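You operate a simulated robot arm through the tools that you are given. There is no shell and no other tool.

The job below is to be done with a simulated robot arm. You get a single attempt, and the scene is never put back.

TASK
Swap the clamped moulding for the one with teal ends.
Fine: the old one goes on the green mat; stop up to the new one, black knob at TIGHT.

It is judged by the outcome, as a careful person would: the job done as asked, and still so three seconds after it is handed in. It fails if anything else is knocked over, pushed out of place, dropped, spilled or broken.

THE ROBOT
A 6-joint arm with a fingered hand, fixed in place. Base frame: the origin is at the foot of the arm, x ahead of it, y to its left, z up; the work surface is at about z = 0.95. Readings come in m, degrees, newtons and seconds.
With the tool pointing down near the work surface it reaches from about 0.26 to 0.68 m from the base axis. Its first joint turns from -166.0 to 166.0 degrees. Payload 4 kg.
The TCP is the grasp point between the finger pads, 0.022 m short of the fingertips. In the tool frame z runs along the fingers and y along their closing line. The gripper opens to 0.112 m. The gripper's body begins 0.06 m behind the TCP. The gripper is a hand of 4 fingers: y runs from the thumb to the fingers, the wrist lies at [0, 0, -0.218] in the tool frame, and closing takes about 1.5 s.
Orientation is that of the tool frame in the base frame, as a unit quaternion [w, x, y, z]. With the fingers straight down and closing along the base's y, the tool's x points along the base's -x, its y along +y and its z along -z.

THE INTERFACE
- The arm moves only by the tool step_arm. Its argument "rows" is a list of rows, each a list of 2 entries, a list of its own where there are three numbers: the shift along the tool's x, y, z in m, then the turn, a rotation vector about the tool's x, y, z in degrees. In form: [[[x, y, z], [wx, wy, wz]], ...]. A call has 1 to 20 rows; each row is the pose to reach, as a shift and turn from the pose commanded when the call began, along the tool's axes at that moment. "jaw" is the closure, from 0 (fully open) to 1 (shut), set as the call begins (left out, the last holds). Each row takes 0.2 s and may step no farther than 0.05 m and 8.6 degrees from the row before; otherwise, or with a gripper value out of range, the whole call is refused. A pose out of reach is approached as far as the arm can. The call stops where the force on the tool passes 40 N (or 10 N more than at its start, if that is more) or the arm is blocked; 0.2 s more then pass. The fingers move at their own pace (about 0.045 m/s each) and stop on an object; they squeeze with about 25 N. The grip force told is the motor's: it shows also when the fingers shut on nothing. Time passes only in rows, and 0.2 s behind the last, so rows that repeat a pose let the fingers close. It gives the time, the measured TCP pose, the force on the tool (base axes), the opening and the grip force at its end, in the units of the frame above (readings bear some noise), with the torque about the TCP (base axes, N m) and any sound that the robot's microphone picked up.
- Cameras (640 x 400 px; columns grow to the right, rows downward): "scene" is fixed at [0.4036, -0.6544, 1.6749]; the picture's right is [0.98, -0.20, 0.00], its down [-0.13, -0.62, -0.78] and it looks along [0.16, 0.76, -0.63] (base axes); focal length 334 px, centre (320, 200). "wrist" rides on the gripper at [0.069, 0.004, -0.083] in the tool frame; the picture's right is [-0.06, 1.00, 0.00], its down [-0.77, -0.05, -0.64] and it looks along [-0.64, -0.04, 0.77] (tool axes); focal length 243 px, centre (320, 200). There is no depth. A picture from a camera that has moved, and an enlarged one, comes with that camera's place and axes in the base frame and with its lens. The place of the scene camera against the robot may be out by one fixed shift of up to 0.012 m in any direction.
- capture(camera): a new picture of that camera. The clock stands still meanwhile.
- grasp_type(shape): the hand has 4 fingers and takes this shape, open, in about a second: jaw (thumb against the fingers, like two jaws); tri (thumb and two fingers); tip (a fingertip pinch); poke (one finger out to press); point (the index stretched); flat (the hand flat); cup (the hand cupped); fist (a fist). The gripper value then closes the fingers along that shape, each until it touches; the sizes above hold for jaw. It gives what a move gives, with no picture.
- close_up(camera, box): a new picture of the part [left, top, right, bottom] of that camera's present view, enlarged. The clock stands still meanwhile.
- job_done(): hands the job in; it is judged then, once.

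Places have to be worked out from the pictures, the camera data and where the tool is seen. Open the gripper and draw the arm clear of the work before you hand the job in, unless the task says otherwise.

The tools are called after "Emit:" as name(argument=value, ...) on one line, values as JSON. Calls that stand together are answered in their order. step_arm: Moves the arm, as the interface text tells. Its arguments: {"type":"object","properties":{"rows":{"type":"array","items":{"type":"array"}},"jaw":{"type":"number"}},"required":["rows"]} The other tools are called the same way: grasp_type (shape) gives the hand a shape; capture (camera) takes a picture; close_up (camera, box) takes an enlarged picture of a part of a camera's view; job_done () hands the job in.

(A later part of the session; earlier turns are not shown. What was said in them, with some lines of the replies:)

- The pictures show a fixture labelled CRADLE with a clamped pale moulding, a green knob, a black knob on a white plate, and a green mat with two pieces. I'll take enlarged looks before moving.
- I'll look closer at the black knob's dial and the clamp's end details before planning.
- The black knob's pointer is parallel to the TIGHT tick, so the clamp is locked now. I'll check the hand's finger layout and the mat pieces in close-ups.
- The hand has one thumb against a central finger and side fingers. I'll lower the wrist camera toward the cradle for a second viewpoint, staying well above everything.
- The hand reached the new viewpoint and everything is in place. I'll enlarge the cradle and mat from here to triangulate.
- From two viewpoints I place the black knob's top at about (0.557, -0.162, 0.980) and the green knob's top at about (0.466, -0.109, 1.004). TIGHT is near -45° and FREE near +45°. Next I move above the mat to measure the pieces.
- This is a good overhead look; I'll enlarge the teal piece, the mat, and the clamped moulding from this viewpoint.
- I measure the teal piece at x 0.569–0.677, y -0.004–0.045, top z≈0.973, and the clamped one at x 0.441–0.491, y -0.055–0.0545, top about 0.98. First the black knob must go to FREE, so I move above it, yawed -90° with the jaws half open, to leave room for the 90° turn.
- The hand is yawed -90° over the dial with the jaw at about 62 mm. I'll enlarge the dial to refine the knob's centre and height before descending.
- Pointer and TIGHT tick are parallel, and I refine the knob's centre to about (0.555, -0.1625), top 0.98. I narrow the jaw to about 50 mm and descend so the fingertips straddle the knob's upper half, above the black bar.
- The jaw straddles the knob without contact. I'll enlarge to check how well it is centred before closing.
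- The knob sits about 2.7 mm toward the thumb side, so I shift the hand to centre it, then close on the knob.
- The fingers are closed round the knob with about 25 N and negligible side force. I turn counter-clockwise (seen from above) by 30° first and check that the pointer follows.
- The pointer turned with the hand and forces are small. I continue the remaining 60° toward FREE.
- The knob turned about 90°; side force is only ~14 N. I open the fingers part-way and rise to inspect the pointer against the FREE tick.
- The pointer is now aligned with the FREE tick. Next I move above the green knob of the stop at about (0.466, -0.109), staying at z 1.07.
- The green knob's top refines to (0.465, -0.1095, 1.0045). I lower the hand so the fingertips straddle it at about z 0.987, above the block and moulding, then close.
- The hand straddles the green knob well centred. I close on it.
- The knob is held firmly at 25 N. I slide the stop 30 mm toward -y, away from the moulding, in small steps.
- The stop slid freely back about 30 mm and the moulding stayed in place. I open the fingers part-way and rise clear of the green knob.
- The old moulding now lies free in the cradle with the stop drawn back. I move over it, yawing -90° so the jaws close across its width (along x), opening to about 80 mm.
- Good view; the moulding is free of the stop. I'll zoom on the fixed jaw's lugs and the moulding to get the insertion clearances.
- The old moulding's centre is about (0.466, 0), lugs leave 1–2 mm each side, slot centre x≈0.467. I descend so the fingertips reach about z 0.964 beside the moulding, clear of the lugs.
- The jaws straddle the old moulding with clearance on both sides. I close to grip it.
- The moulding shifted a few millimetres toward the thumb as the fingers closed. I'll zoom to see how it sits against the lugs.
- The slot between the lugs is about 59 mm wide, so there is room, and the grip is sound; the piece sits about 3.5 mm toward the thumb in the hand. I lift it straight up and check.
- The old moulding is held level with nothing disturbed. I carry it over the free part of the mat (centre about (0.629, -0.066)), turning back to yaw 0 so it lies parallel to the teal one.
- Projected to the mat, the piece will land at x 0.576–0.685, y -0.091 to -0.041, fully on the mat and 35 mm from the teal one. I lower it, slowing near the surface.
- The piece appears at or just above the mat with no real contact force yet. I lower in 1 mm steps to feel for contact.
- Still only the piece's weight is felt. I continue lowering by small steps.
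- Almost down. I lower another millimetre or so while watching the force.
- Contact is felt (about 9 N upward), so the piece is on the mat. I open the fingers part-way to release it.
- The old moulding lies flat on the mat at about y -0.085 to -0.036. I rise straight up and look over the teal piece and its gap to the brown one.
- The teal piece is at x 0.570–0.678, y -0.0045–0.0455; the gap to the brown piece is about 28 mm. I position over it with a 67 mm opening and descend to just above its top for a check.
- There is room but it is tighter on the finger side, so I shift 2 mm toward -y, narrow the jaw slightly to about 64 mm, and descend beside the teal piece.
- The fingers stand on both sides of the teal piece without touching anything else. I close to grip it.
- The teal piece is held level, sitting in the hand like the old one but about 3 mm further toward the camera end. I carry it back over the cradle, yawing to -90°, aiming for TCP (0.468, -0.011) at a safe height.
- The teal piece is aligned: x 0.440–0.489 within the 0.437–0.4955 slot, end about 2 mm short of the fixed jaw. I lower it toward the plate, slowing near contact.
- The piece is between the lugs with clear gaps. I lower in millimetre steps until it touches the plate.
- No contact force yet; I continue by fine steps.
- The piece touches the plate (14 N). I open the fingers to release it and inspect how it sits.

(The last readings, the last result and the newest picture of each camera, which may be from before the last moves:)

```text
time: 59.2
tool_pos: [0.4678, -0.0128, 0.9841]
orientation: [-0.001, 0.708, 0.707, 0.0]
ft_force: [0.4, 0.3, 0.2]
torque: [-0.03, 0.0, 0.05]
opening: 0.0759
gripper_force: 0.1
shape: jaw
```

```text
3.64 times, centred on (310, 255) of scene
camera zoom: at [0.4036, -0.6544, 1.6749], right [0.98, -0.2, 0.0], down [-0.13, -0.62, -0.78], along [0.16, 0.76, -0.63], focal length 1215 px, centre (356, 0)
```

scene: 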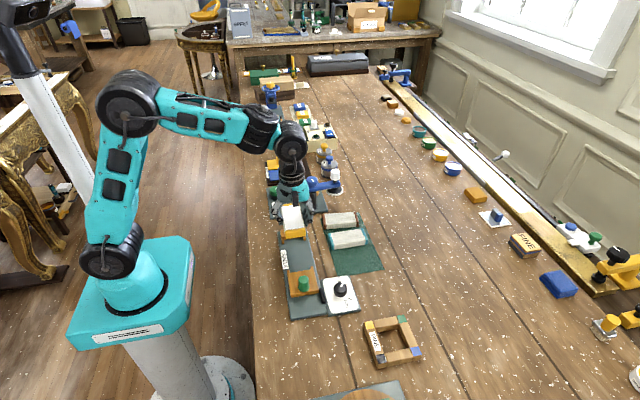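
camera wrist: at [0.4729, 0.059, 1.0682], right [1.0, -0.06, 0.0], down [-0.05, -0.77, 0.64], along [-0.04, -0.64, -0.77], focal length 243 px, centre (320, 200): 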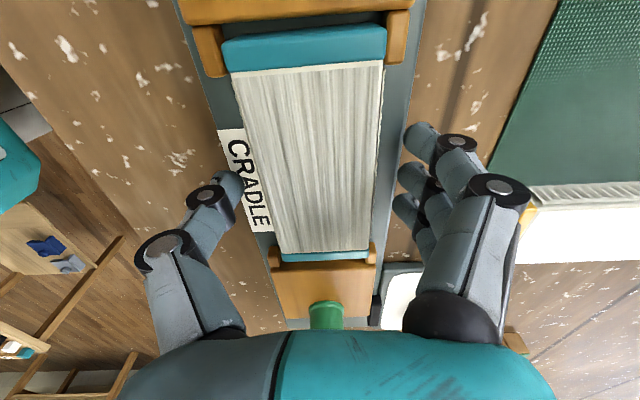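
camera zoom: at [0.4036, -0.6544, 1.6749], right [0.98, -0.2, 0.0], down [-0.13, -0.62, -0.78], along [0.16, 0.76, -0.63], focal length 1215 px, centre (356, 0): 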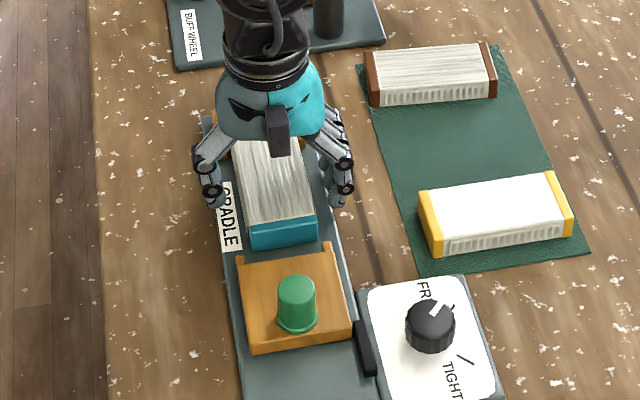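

The teal piece sits flat at x 0.442–0.492, about 4 mm short of the fixed jaw, so the stop will push it home. I rise and move back over the green knob at yaw 0, with a 55 mm opening.

Emit:
step_arm(rows=[[[0, 0, -0.01], [0, 0, 0]], [[0, 0, -0.03], [0, 0, 0]], [[0, 0, -0.06], [0, 0, 0]], [[0, 0, -0.1], [0, 0, 0]]])

Emit:
step_arm(rows=[[[-0.0116, 0, 0], [0, 0, -8.2]], [[-0.0232, 0, 0], [0, 0, -16.4]], [[-0.0348, 0, 0], [0, 0, -24.6]], [[-0.0464, 0, 0], [0, 0, -32.8]], [[-0.058, -0.001, 0], [0, 0, -41]], [[-0.0695, -0.001, 0], [0, 0, -49.2]], [[-0.081, -0.002, 0], [0, 0, -57.4]], [[-0.0927, -0.002, 0], [0, 0, -65.6]], [[-0.1043, -0.002, 0], [0, 0, -73.8]], [[-0.116, -0.002, 0], [0, 0, -82]], [[-0.1275, -0.002, 0], [0, 0, -90]], [[-0.1275, -0.002, 0], [0, 0, -90]]], jaw=0.5)

Emit:
capture(camera="wrist")

Emit:
close_up(camera="wrist", box=[220, 60, 420, 220])

Emit:
close_up(camera="scene", box=[260, 200, 390, 320])

```text
time: 60.2
tool_pos: [0.4694, -0.0127, 1.0873]
orientation: [-0.001, 0.707, 0.707, -0.001]
ft_force: [0.6, 0.5, 0.3]
torque: [0.0, 0.0, 0.0]
opening: 0.0755
gripper_force: 0.0
shape: jaw
```

```text
time: 62.8
tool_pos: [0.4683, -0.1391, 1.0848]
orientation: [-0.001, 0.0, 1.0, 0.0]
ft_force: [0.1, 0.1, 1.0]
torque: [-0.01, -0.02, -0.01]
opening: 0.0569
gripper_force: 0.1
shape: jaw
```

```text
taken
camera wrist: at [0.3985, -0.1341, 1.1681], right [0.06, 1.0, 0.0], down [0.77, -0.05, 0.64], along [0.64, -0.04, -0.77], focal length 243 px, centre (320, 200)
```

wrist: 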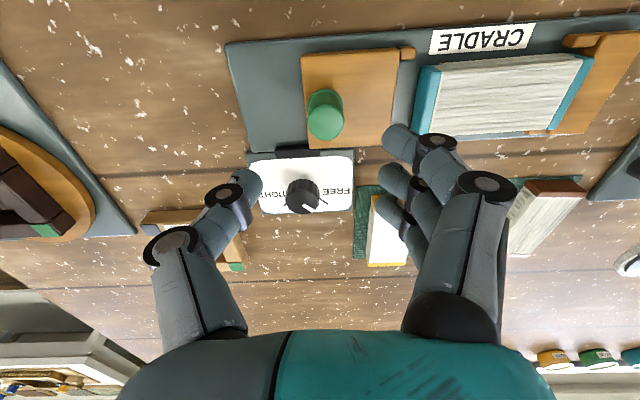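

```text
2.50 times, centred on (320, 140) of wrist
camera zoom: at [0.3985, -0.1341, 1.1681], right [0.06, 1.0, 0.0], down [0.77, -0.05, 0.64], along [0.64, -0.04, -0.77], focal length 606 px, centre (320, 350)
```

zoom: 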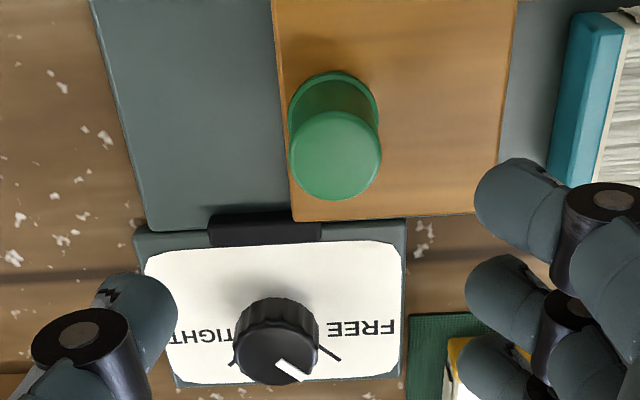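

```text
3.33 times, centred on (325, 260) of scene
camera zoom: at [0.4036, -0.6544, 1.6749], right [0.98, -0.2, 0.0], down [-0.13, -0.62, -0.78], along [0.16, 0.76, -0.63], focal length 1114 px, centre (303, 0)
```

zoom: 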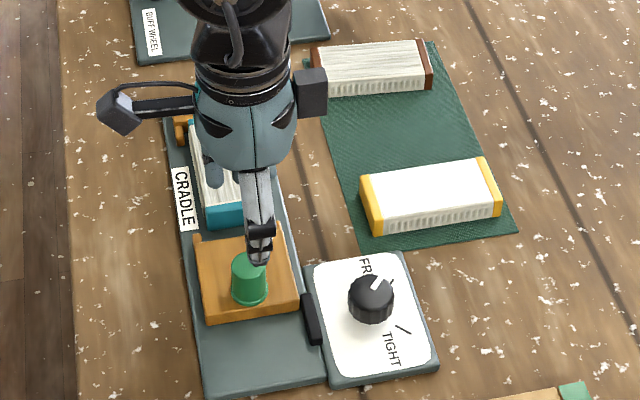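

The green knob is now at about (0.4655, -0.134). I shift 5 mm and descend to straddle it at the same height as before, then close.

Emit:
step_arm(rows=[[[0.001, 0.005, 0.0], [0, 0, 0]], [[0.001, 0.005, 0.02], [0, 0, 0]], [[0.001, 0.005, 0.04], [0, 0, 0]], [[0.001, 0.005, 0.055], [0, 0, 0]], [[0.001, 0.005, 0.067], [0, 0, 0]], [[0.001, 0.005, 0.077], [0, 0, 0]], [[0.001, 0.005, 0.077], [0, 0, 0]]], jaw=0.5)

Emit:
close_up(camera="wrist", box=[200, 90, 440, 240])

```text
time: 64.4
tool_pos: [0.4652, -0.1347, 1.0086]
orientation: [-0.001, 0.0, 1.0, 0.0]
ft_force: [-0.4, -0.2, 1.1]
torque: [-0.03, -0.03, 0.02]
opening: 0.0567
gripper_force: 0.0
shape: jaw
```

```text
2.67 times, centred on (320, 165) of wrist
camera zoom: at [0.3977, -0.1286, 1.0909], right [0.06, 1.0, 0.0], down [0.77, -0.05, 0.64], along [0.64, -0.04, -0.77], focal length 647 px, centre (320, 293)
```

zoom: 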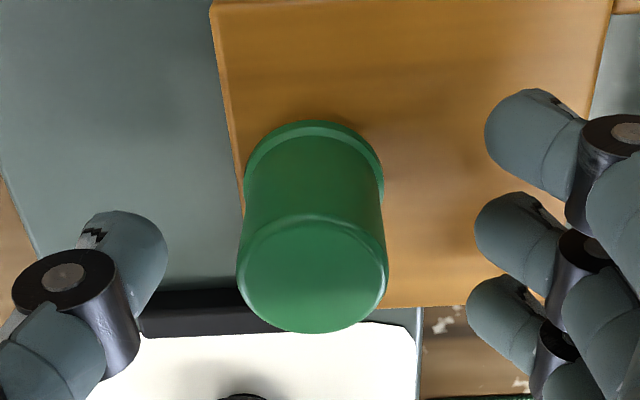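

Well centred over the green knob. I close on it.

Emit:
step_arm(rows=[[[0, 0, 0], [0, 0, 0]], [[0, 0, 0], [0, 0, 0]], [[0, 0, 0], [0, 0, 0]], [[0, 0, 0], [0, 0, 0]], [[0, 0, 0], [0, 0, 0]], [[0, 0, 0], [0, 0, 0]]], jaw=1.0)

Emit:
capture(camera="wrist")

```text
time: 65.8
tool_pos: [0.4669, -0.1347, 1.009]
orientation: [0.001, 0.0, 1.0, 0.0]
ft_force: [0.9, -0.8, -2.1]
torque: [0.07, -0.05, -0.05]
opening: 0.0062
gripper_force: 25.2
shape: jaw
```

```text
taken
camera wrist: at [0.3978, -0.1286, 1.091], right [0.06, 1.0, 0.0], down [0.77, -0.05, 0.64], along [0.64, -0.04, -0.77], focal length 243 px, centre (320, 200)
```

wrist: 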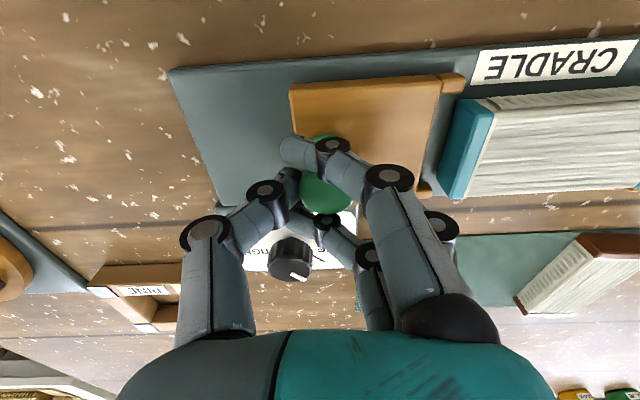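

The knob is gripped. I slide the stop toward the teal piece, first 22 mm, which should leave a few millimetres to go.

Emit:
step_arm(rows=[[[0, 0.004, 0], [0, 0, 0]], [[0, 0.008, 0], [0, 0, 0]], [[0, 0.012, 0], [0, 0, 0]], [[0, 0.016, 0], [0, 0, 0]], [[0, 0.02, 0], [0, 0, 0]], [[0, 0.022, 0], [0, 0, 0]], [[0, 0.022, 0], [0, 0, 0]]])

Emit:
close_up(camera="wrist", box=[280, 60, 640, 220])

Emit:
close_up(camera="scene", box=[265, 215, 345, 305])

```text
time: 67.4
tool_pos: [0.4671, -0.1121, 1.0081]
orientation: [0.0, 0.001, 1.0, 0.001]
ft_force: [5.5, -13.6, 0.4]
torque: [-0.11, -0.11, 0.02]
opening: 0.0068
gripper_force: 24.6
shape: jaw
```

```text
1.78 times, centred on (460, 140) of wrist
camera zoom: at [0.3975, -0.1063, 1.0907], right [0.07, 1.0, 0.0], down [0.76, -0.05, 0.64], along [0.64, -0.04, -0.77], focal length 431 px, centre (71, 307)
```

zoom: 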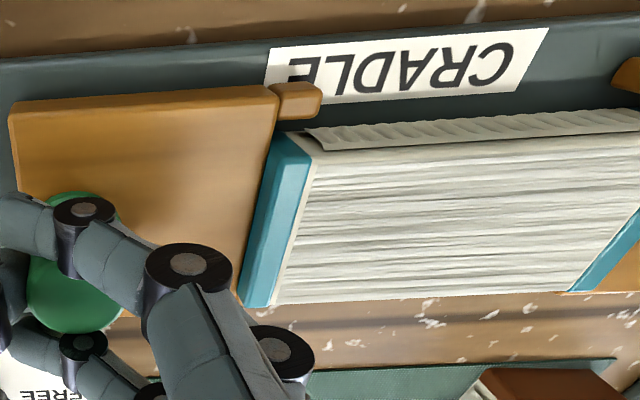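

```text
4.44 times, centred on (305, 260) of scene
camera zoom: at [0.4036, -0.6544, 1.6749], right [0.98, -0.2, 0.0], down [-0.13, -0.62, -0.78], along [0.16, 0.76, -0.63], focal length 1485 px, centre (387, -67)
```

zoom: 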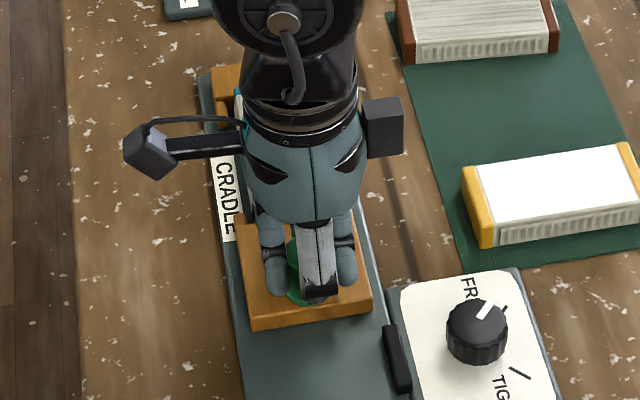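

The stop has met the teal piece (about 14 N). I push on in 1 mm steps, watching the force to tell when the piece seats on the fixed jaw.

Emit:
step_arm(rows=[[[0, 0.001, 0], [0, 0, 0]], [[0, 0.001, 0], [0, 0, 0]]])

Emit:
step_arm(rows=[[[0, 0.001, 0], [0, 0, 0]], [[0, 0.001, 0], [0, 0, 0]]])

Emit:
close_up(camera="wrist", box=[280, 60, 640, 220])

```text
time: 68.0
tool_pos: [0.4661, -0.1111, 1.0077]
orientation: [0.0, 0.0, 1.0, 0.0]
ft_force: [5.2, -16.6, 0.7]
torque: [-0.15, -0.13, 0.09]
opening: 0.0071
gripper_force: 25.3
shape: jaw
```

```text
time: 68.6
tool_pos: [0.4661, -0.1114, 1.0083]
orientation: [0.0, 0.0, 1.0, 0.0]
ft_force: [6.5, -18.8, 1.2]
torque: [-0.26, -0.1, 0.08]
opening: 0.0076
gripper_force: 25.3
shape: jaw
```

```text
1.78 times, centred on (460, 140) of wrist
camera zoom: at [0.3974, -0.105, 1.0908], right [0.06, 1.0, 0.0], down [0.76, -0.05, 0.64], along [0.64, -0.04, -0.77], focal length 431 px, centre (71, 307)
```

zoom: 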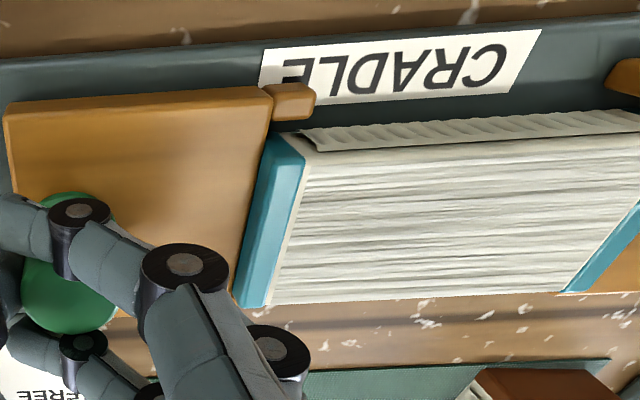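

The force climbs slowly while the stop no longer advances, so the piece seems to be seated. I'll look at the fixed-jaw end to confirm.

Emit:
close_up(camera="wrist", box=[540, 60, 640, 240])

Emit:
close_up(camera="scene", box=[275, 210, 325, 260])

Emit:
capture(camera="wrist")

```text
2.22 times, centred on (590, 150) of wrist
camera zoom: at [0.3974, -0.105, 1.0908], right [0.06, 1.0, 0.0], down [0.76, -0.05, 0.64], along [0.64, -0.04, -0.77], focal length 539 px, centre (-280, 311)
```

zoom: 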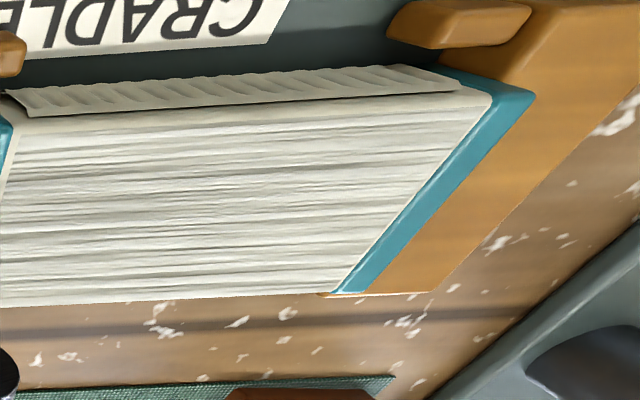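

```text
8.00 times, centred on (300, 235) of scene
camera zoom: at [0.4036, -0.6544, 1.6749], right [0.98, -0.2, 0.0], down [-0.13, -0.62, -0.78], along [0.16, 0.76, -0.63], focal length 2672 px, centre (480, -80)
```

zoom: 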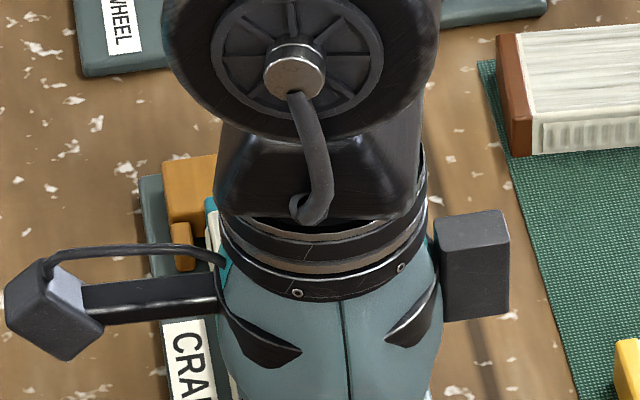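

```text
taken
camera wrist: at [0.3974, -0.105, 1.0908], right [0.06, 1.0, 0.0], down [0.76, -0.05, 0.64], along [0.64, -0.04, -0.77], focal length 243 px, centre (320, 200)
```

wrist: 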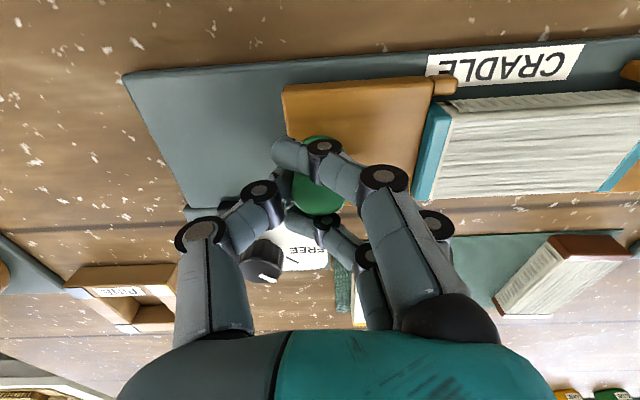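

The far end looks seated against the fixed jaw. I press 2 mm more to make sure everything is closed up, then check the force.

Emit:
step_arm(rows=[[[0, 0.001, 0], [0, 0, 0]], [[0, 0.002, 0], [0, 0, 0]], [[0, 0.002, 0], [0, 0, 0]]])

Emit:
close_up(camera="wrist", box=[280, 60, 640, 220])

```text
time: 69.4
tool_pos: [0.4648, -0.1094, 1.0088]
orientation: [0.001, 0.001, 1.0, 0.0]
ft_force: [9.6, -22.5, 3.1]
torque: [-0.33, -0.18, 0.13]
opening: 0.0084
gripper_force: 24.8
shape: jaw
```

```text
1.78 times, centred on (460, 140) of wrist
camera zoom: at [0.397, -0.103, 1.091], right [0.06, 1.0, 0.0], down [0.76, -0.05, 0.64], along [0.64, -0.04, -0.77], focal length 431 px, centre (71, 307)
```

zoom: 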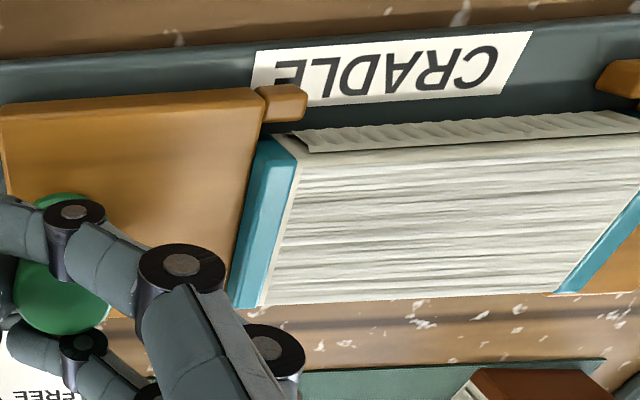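

The stop is pressed firmly against the piece (22 N) and no longer moves. I open the fingers, rise, and inspect both ends from above.

Emit:
step_arm(rows=[[[0, 0, 0], [0, 0, 0]], [[0, 0, 0], [0, 0, 0]], [[0, 0, 0], [0, 0, 0]], [[0, 0, 0], [0, 0, 0]], [[0, 0, 0], [0, 0, 0]], [[0, 0, 0], [0, 0, 0]]], jaw=0.48)

Emit:
step_arm(rows=[[[0, 0, -0.02], [0, 0, 0]], [[0, 0, -0.05], [0, 0, 0]], [[0, 0, -0.09], [0, 0, 0]], [[0.03, 0.03, -0.11], [0, 0, 0]], [[0.05, 0.07, -0.12], [0, 0, 0]], [[0.05, 0.07, -0.12], [0, 0, 0]]])

Emit:
capture(camera="wrist")

Emit:
close_up(camera="wrist", box=[200, 60, 500, 240])

Emit:
close_up(camera="scene", box=[265, 215, 345, 305])

```text
time: 70.8
tool_pos: [0.4653, -0.1075, 1.0084]
orientation: [-0.001, 0.0, 1.0, 0.0]
ft_force: [0.0, -0.3, 0.8]
torque: [-0.01, 0.01, -0.01]
opening: 0.0577
gripper_force: 0.0
shape: jaw
```

```text
time: 72.2
tool_pos: [0.4133, -0.0378, 1.1284]
orientation: [0.0, 0.0, 1.0, -0.001]
ft_force: [-0.5, -0.7, -0.3]
torque: [-0.04, 0.01, 0.03]
opening: 0.0576
gripper_force: 0.0
shape: jaw
```

```text
taken
camera wrist: at [0.3447, -0.0326, 1.2116], right [0.06, 1.0, 0.0], down [0.77, -0.05, 0.64], along [0.64, -0.04, -0.77], focal length 243 px, centre (320, 200)
```

wrist: 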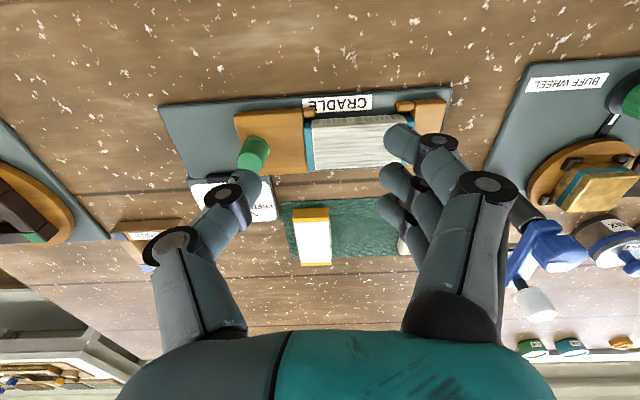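

```text
2.13 times, centred on (350, 150) of wrist
camera zoom: at [0.3447, -0.0326, 1.2116], right [0.06, 1.0, 0.0], down [0.77, -0.05, 0.64], along [0.64, -0.04, -0.77], focal length 518 px, centre (256, 307)
```

zoom: 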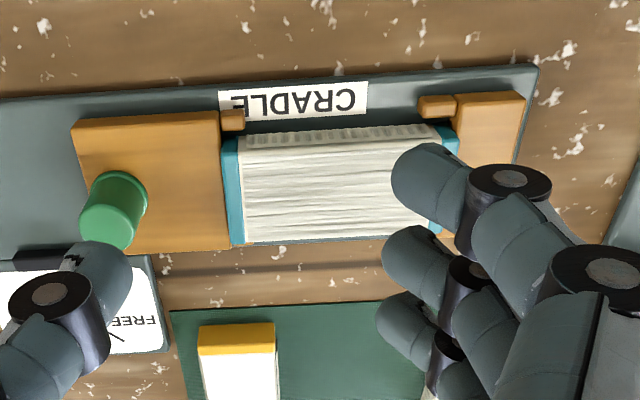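

```text
4.44 times, centred on (305, 260) of scene
camera zoom: at [0.4036, -0.6544, 1.6749], right [0.98, -0.2, 0.0], down [-0.13, -0.62, -0.78], along [0.16, 0.76, -0.63], focal length 1485 px, centre (387, -67)
```

zoom: 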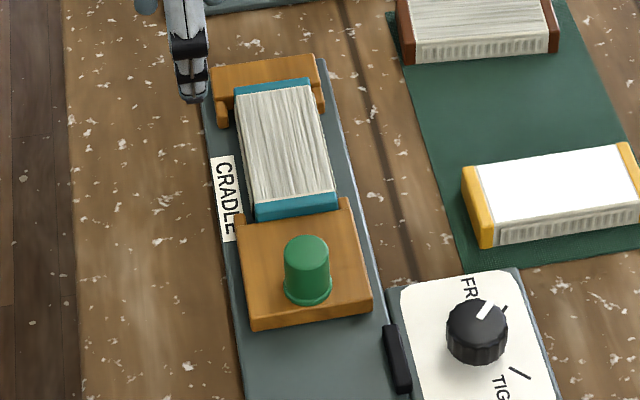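

The teal piece now sits between the jaws. I'll zoom on both contacts to check for gaps before tightening.

Emit:
close_up(camera="scene", box=[280, 222, 330, 272])

Emit:
close_up(camera="wrist", box=[280, 90, 350, 190])

Emit:
close_up(camera="wrist", box=[380, 80, 460, 180])

```text
8.00 times, centred on (305, 247) of scene
camera zoom: at [0.4036, -0.6544, 1.6749], right [0.98, -0.2, 0.0], down [-0.13, -0.62, -0.78], along [0.16, 0.76, -0.63], focal length 2672 px, centre (440, -176)
```

zoom: 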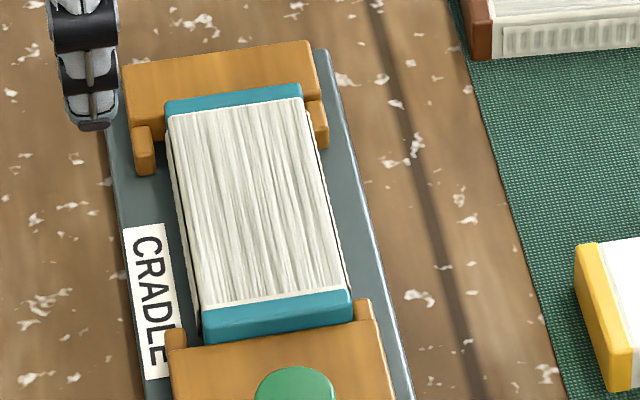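

```text
4.00 times, centred on (315, 140) of wrist
camera zoom: at [0.3447, -0.0326, 1.2116], right [0.06, 1.0, 0.0], down [0.77, -0.05, 0.64], along [0.64, -0.04, -0.77], focal length 970 px, centre (340, 440)
```

zoom: 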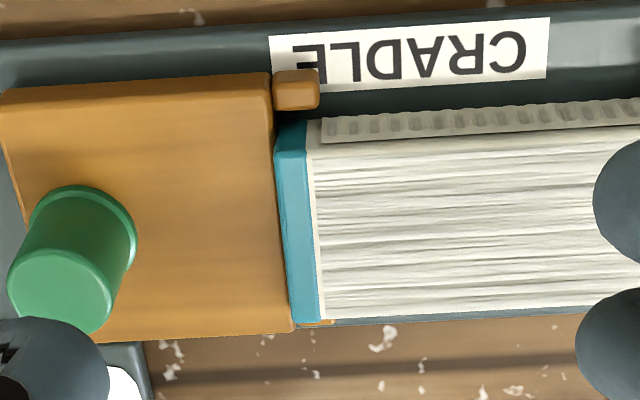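

```text
4.00 times, centred on (420, 130) of wrist
camera zoom: at [0.3447, -0.0326, 1.2116], right [0.06, 1.0, 0.0], down [0.77, -0.05, 0.64], along [0.64, -0.04, -0.77], focal length 970 px, centre (-80, 480)
```

zoom: 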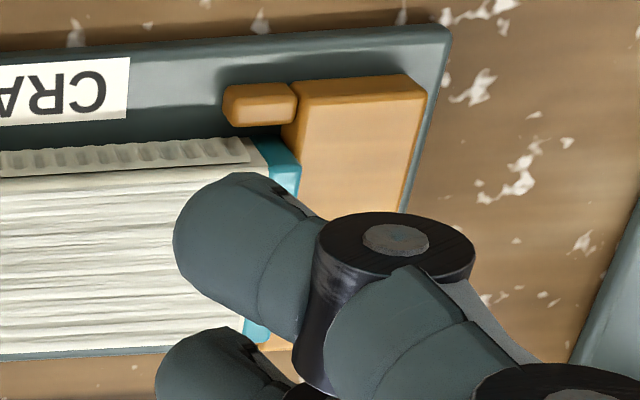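

The stop face is tight against the teal end. I move sideways so the camera looks straight down the fixed-jaw joint to check that end too.

Emit:
step_arm(rows=[[[0, 0.03, 0], [0, 0, 0]], [[0, 0.06, 0], [0, 0, 0]], [[0, 0.087, 0], [0, 0, 0]], [[0, 0.087, 0], [0, 0, 0]]])

Emit:
close_up(camera="wrist", box=[260, 60, 400, 200])

Emit:
capture(camera="wrist")

```text
time: 73.2
tool_pos: [0.4165, 0.0501, 1.1299]
orientation: [0.0, 0.0, 1.0, 0.0]
ft_force: [-0.3, 0.9, 0.1]
torque: [0.08, -0.03, 0.01]
opening: 0.0576
gripper_force: 0.0
shape: jaw
```

```text
2.86 times, centred on (330, 130) of wrist
camera zoom: at [0.3481, 0.0564, 1.212], right [0.06, 1.0, 0.0], down [0.76, -0.05, 0.64], along [0.64, -0.04, -0.77], focal length 693 px, centre (291, 400)
```

zoom: 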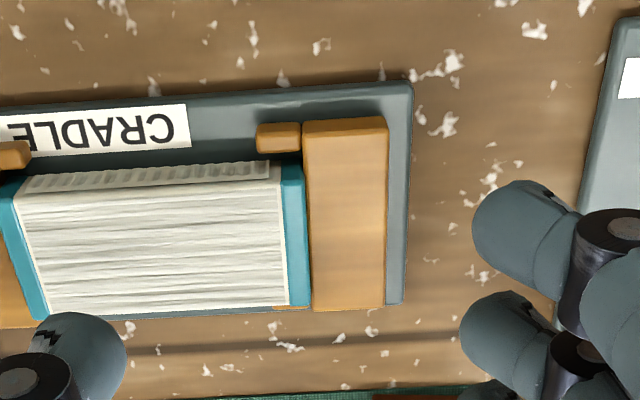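

```text
taken
camera wrist: at [0.3481, 0.0564, 1.212], right [0.06, 1.0, 0.0], down [0.76, -0.05, 0.64], along [0.64, -0.04, -0.77], focal length 243 px, centre (320, 200)
```

wrist: 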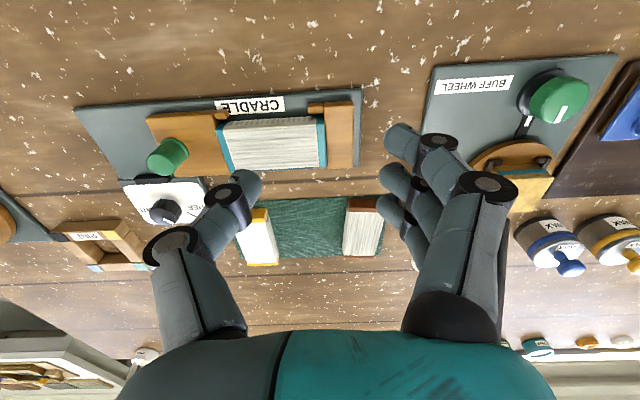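

No gap shows at the fixed jaw, so the teal piece is seated with the stop up to it. Now I go to the black knob at yaw 0, jaw half open, to turn it back to TIGHT.

Emit:
step_arm(rows=[[[-0.02, -0.03, 0.0], [0, 0, 0]], [[-0.04, -0.06, 0.0], [0, 0, 0]], [[-0.06, -0.09, 0.0], [0, 0, 0]], [[-0.08, -0.12, 0.01], [0, 0, 0]], [[-0.1, -0.15, 0.02], [0, 0, 0]], [[-0.12, -0.18, 0.035], [0, 0, 0]], [[-0.1385, -0.2113, 0.0485], [0, 0, 0]], [[-0.1385, -0.2113, 0.0485], [0, 0, 0]]], jaw=0.5)

Emit:
close_up(camera="wrist", box=[220, 70, 420, 200])

```text
time: 75.0
tool_pos: [0.5556, -0.1624, 1.0795]
orientation: [0.0, 0.0, 1.0, 0.0]
ft_force: [-0.2, -1.3, 0.7]
torque: [0.0, 0.01, 0.03]
opening: 0.0567
gripper_force: 0.1
shape: jaw
```

```text
3.08 times, centred on (320, 135) of wrist
camera zoom: at [0.4867, -0.1561, 1.1618], right [0.06, 1.0, 0.0], down [0.77, -0.05, 0.64], along [0.64, -0.04, -0.77], focal length 746 px, centre (320, 400)
```

zoom: 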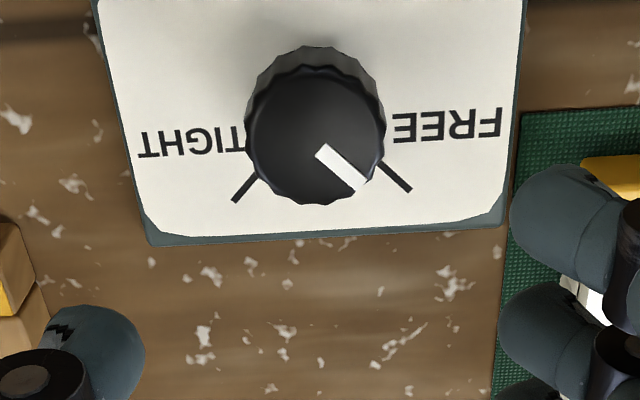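

The knob measures at (0.554, -0.162), right under the hand. I descend to straddle it, then check centring.

Emit:
step_arm(rows=[[[0.0005, 0, 0.02], [0, 0, 0]], [[0.0005, 0, 0.04], [0, 0, 0]], [[0.0005, 0, 0.06], [0, 0, 0]], [[0.0005, 0, 0.07], [0, 0, 0]], [[0.0005, 0, 0.08], [0, 0, 0]], [[0.0005, 0, 0.089], [0, 0, 0]], [[0.0005, 0, 0.089], [0, 0, 0]]], jaw=0.5)

Emit:
close_up(camera="wrist", box=[220, 120, 420, 245])

```text
time: 76.6
tool_pos: [0.5541, -0.1623, 0.9908]
orientation: [0.0, 0.0, 1.0, 0.0]
ft_force: [0.8, 0.2, -1.0]
torque: [0.01, 0.0, 0.01]
opening: 0.0564
gripper_force: 0.1
shape: jaw
```

```text
3.20 times, centred on (320, 182) of wrist
camera zoom: at [0.4853, -0.1565, 1.0731], right [0.06, 1.0, 0.0], down [0.77, -0.05, 0.64], along [0.64, -0.04, -0.77], focal length 776 px, centre (320, 256)
```

zoom: 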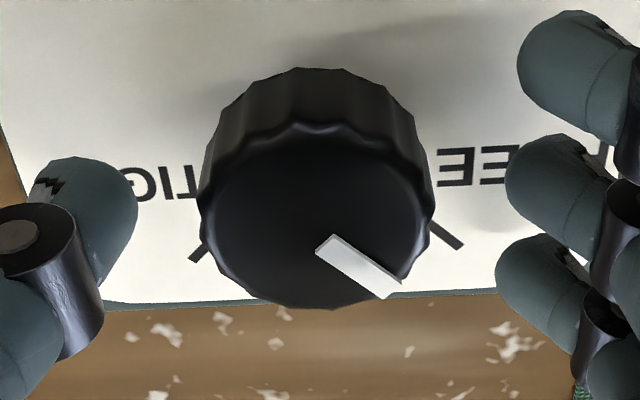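

Centred. I close on the knob.

Emit:
step_arm(rows=[[[0, 0, 0], [0, 0, 0]], [[0, 0, 0], [0, 0, 0]], [[0, 0, 0], [0, 0, 0]], [[0, 0, 0], [0, 0, 0]], [[0, 0, 0], [0, 0, 0]], [[0, 0, 0], [0, 0, 0]]], jaw=1.0)

Emit:
close_up(camera="wrist", box=[200, 80, 440, 240])

```text
time: 78.0
tool_pos: [0.5546, -0.1625, 0.9894]
orientation: [0.0, 0.0, 1.0, 0.0]
ft_force: [-0.3, -0.2, -2.9]
torque: [0.02, 0.0, 0.01]
opening: 0.0192
gripper_force: 24.8
shape: jaw
```

```text
2.50 times, centred on (320, 160) of wrist
camera zoom: at [0.4853, -0.1565, 1.0732], right [0.06, 1.0, 0.0], down [0.77, -0.05, 0.64], along [0.64, -0.04, -0.77], focal length 606 px, centre (320, 300)
```

zoom: 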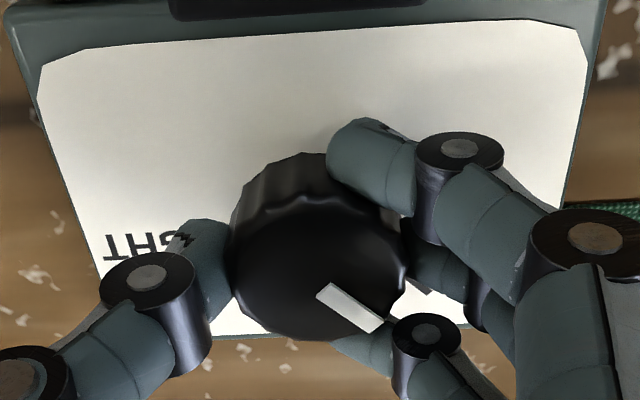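

Grip is balanced with almost no side force. I turn clockwise (seen from above) by 90° back toward TIGHT in 6° steps.

Emit:
step_arm(rows=[[[0, 0, 0], [0, 0, 6]], [[0, 0, 0], [0, 0, 12]], [[0, 0, 0], [0, 0, 18]], [[0, 0, 0], [0, 0, 24]], [[0, 0, 0], [0, 0, 30]], [[0, 0, 0], [0, 0, 36]], [[0, 0, 0], [0, 0, 42]], [[0, 0, 0], [0, 0, 48]], [[0, 0, 0], [0, 0, 54]], [[0, 0, 0], [0, 0, 60]], [[0, 0, 0], [0, 0, 66]], [[0, 0, 0], [0, 0, 72]], [[0, 0, 0], [0, 0, 78]], [[0, 0, 0], [0, 0, 84]], [[0, 0, 0], [0, 0, 90]], [[0, 0, 0], [0, 0, 90]]])

Emit:
close_up(camera="wrist", box=[200, 40, 440, 240])

Emit:
close_up(camera="scene", box=[290, 220, 400, 320])

```text
time: 81.4
tool_pos: [0.5536, -0.1633, 0.9911]
orientation: [0.001, 0.708, 0.706, 0.001]
ft_force: [1.2, -13.8, -4.0]
torque: [-0.23, -0.1, 0.05]
opening: 0.0188
gripper_force: 25.2
shape: jaw
```

```text
2.00 times, centred on (320, 140) of wrist
camera zoom: at [0.5587, -0.0925, 1.0736], right [1.0, -0.07, 0.0], down [-0.05, -0.77, 0.64], along [-0.04, -0.64, -0.77], focal length 485 px, centre (320, 320)
```

zoom: 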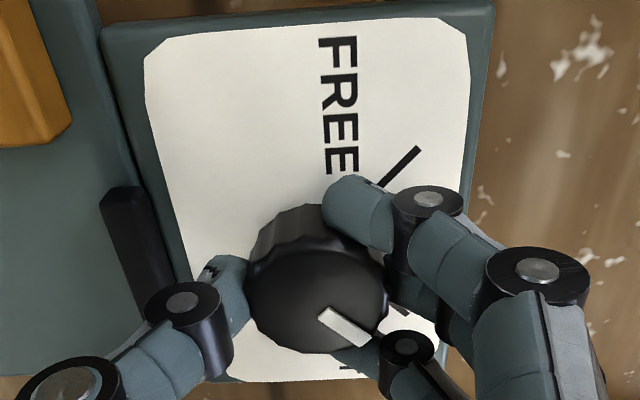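

```text
4.00 times, centred on (345, 270) of scene
camera zoom: at [0.4036, -0.6544, 1.6749], right [0.98, -0.2, 0.0], down [-0.13, -0.62, -0.78], along [0.16, 0.76, -0.63], focal length 1336 px, centre (220, -80)
```

zoom: 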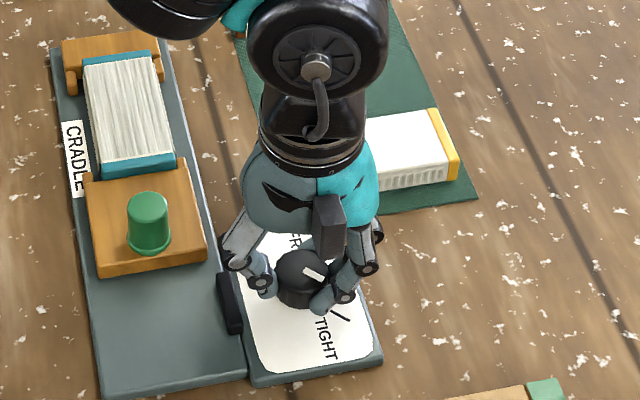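

The knob followed the hand and the pointer lies along the TIGHT tick. I open the fingers part-way, rise, and inspect.

Emit:
step_arm(rows=[[[0, 0, 0], [0, 0, 0]], [[0, 0, 0], [0, 0, 0]], [[0, 0, 0], [0, 0, 0]], [[0, 0, 0], [0, 0, 0]], [[0, 0, 0], [0, 0, 0]]], jaw=0.54)

Emit:
step_arm(rows=[[[0, 0, -0.02], [0, 0, 0]], [[0, 0, -0.05], [0, 0, 0]], [[0, 0, -0.09], [0, 0, 0]], [[0, 0, -0.09], [0, 0, 0]]])

Emit:
close_up(camera="wrist", box=[235, 20, 375, 165])

Emit:
close_up(camera="scene", box=[315, 270, 365, 320])

```text
time: 82.6
tool_pos: [0.5526, -0.1632, 0.9903]
orientation: [0.0, 0.707, 0.708, -0.001]
ft_force: [0.2, -0.5, 0.2]
torque: [0.0, 0.05, 0.0]
opening: 0.0507
gripper_force: 0.1
shape: jaw
```

```text
time: 83.6
tool_pos: [0.5512, -0.163, 1.0803]
orientation: [0.0, 0.707, 0.707, 0.0]
ft_force: [-0.2, -0.5, -0.3]
torque: [0.0, 0.01, 0.03]
opening: 0.0511
gripper_force: 0.1
shape: jaw
```

```text
2.76 times, centred on (305, 92) of wrist
camera zoom: at [0.5573, -0.0917, 1.1632], right [1.0, -0.06, 0.0], down [-0.05, -0.77, 0.64], along [-0.04, -0.64, -0.77], focal length 669 px, centre (361, 497)
```

zoom: 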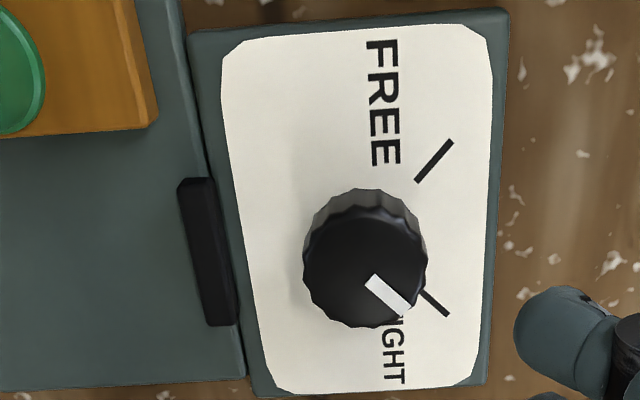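

```text
8.00 times, centred on (340, 295) of scene
camera zoom: at [0.4036, -0.6544, 1.6749], right [0.98, -0.2, 0.0], down [-0.13, -0.62, -0.78], along [0.16, 0.76, -0.63], focal length 2672 px, centre (160, -560)
```

zoom: 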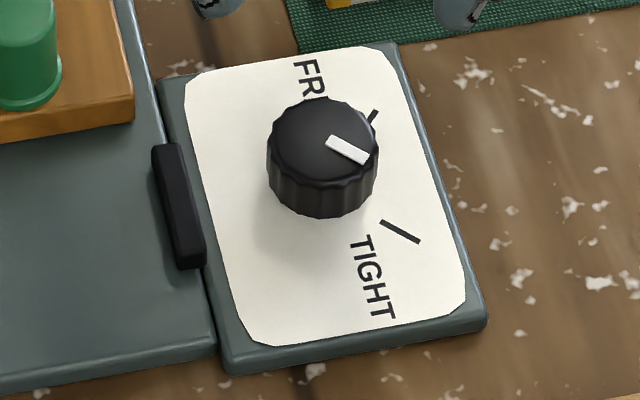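

The pointer is back exactly where it was at TIGHT in the scene view. I open the hand and draw the arm up and back to about its starting pose, clear of the work.

Emit:
step_arm(rows=[[[0, 0, -0.04], [0, 0, 0]], [[0, 0, -0.08], [0, 0, 0]], [[0.015, -0.014, -0.1], [0, 0, -8.2]], [[0.03, -0.028, -0.12], [0, 0, -16.4]], [[0.045, -0.042, -0.135], [0, 0, -24.6]], [[0.06, -0.056, -0.15], [0, 0, -32.8]], [[0.075, -0.07, -0.165], [0, 0, -41]], [[0.09, -0.084, -0.18], [0, 0, -49.2]], [[0.105, -0.098, -0.19], [0, 0, -57.4]], [[0.12, -0.112, -0.19], [0, 0, -65.6]], [[0.135, -0.126, -0.19], [0, 0, -73.8]], [[0.15, -0.14, -0.19], [0, 0, -82]], [[0.165, -0.15, -0.19], [0, 0, -90]], [[0.165, -0.15, -0.19], [0, 0, -90]]], jaw=0)

Emit:
capture(camera="scene")

Emit:
close_up(camera="scene", box=[260, 200, 400, 330])

Emit:
close_up(camera="wrist", box=[170, 60, 420, 220])

```text
time: 86.6
tool_pos: [0.4045, 0.0021, 1.2698]
orientation: [0.0, -0.001, 1.0, 0.002]
ft_force: [-0.9, 0.8, -0.5]
torque: [0.02, 0.0, 0.0]
opening: 0.1122
gripper_force: 0.1
shape: jaw
```

```text
taken
```

scene: 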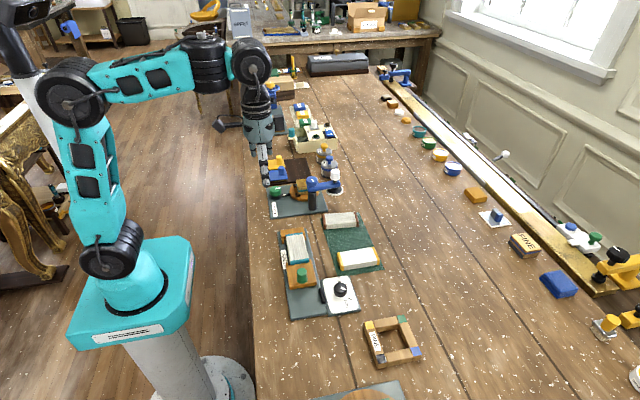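

```text
3.08 times, centred on (330, 265) of scene
camera zoom: at [0.4036, -0.6544, 1.6749], right [0.98, -0.2, 0.0], down [-0.13, -0.62, -0.78], along [0.16, 0.76, -0.63], focal length 1028 px, centre (289, 0)
```

zoom: 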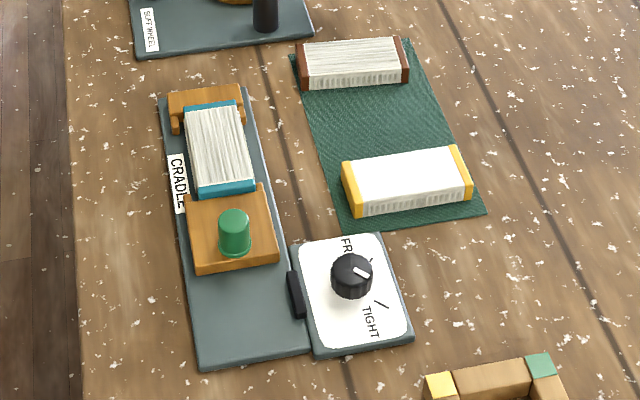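

```text
2.50 times, centred on (295, 140) of wrist
camera zoom: at [0.3355, 0.0077, 1.3532], right [0.06, 1.0, 0.0], down [0.77, -0.05, 0.64], along [0.64, -0.04, -0.77], focal length 606 px, centre (382, 350)
```

zoom: 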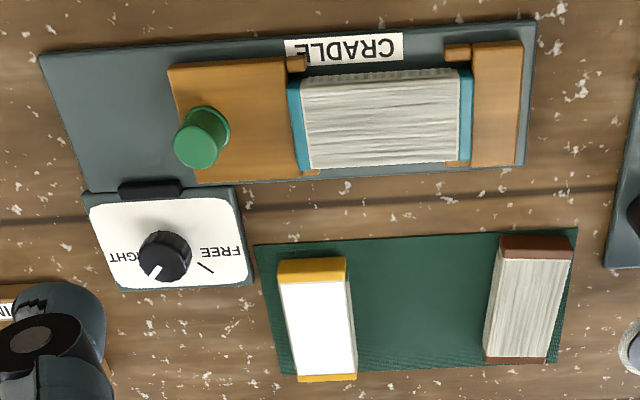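

Everything looks right: teal piece clamped, stop against it, knob at TIGHT, old moulding on the mat, brown piece undisturbed. One last zoom at the stop joint before handing in.

Emit:
close_up(camera="wrist", box=[230, 65, 390, 145])

Emit:
close_up(camera="scene", box=[275, 225, 365, 315])

```text
4.00 times, centred on (310, 105) of wrist
camera zoom: at [0.3355, 0.0077, 1.3532], right [0.06, 1.0, 0.0], down [0.77, -0.05, 0.64], along [0.64, -0.04, -0.77], focal length 970 px, centre (360, 580)
```

zoom: 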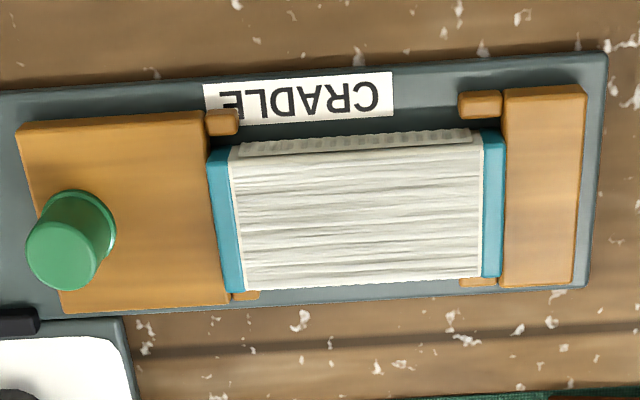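

```text
4.44 times, centred on (320, 270) of scene
camera zoom: at [0.4036, -0.6544, 1.6749], right [0.98, -0.2, 0.0], down [-0.13, -0.62, -0.78], along [0.16, 0.76, -0.63], focal length 1485 px, centre (320, -111)
```

zoom: 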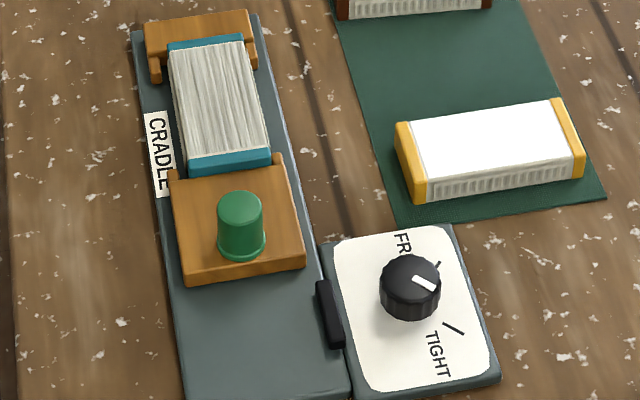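

Both joints are closed, the knob is at TIGHT, the old moulding lies on the mat, and the open hand is clear of the work. I hand the job in.

Emit:
job_done()

```text
The job is handed in.
```

The swap is done and handed in. I have not seen the judge's result.

- **New moulding:** the teal-ended piece is in the cradle, seated against the fixed jaw with no gap visible at either end.
- **Stop:** it is up against the new piece. I pressed it with about 22 N and it did not move further.
- **Black knob:** it is turned back to TIGHT, with the pointer where it stood at the start.
- **Old moulding:** the yellow-ended piece lies flat on the green mat, beside the brown one.
- **Everything else:** in the final pictures the brown piece and the rest of the bench look undisturbed. The hand is open and the arm is drawn back to about its starting pose.
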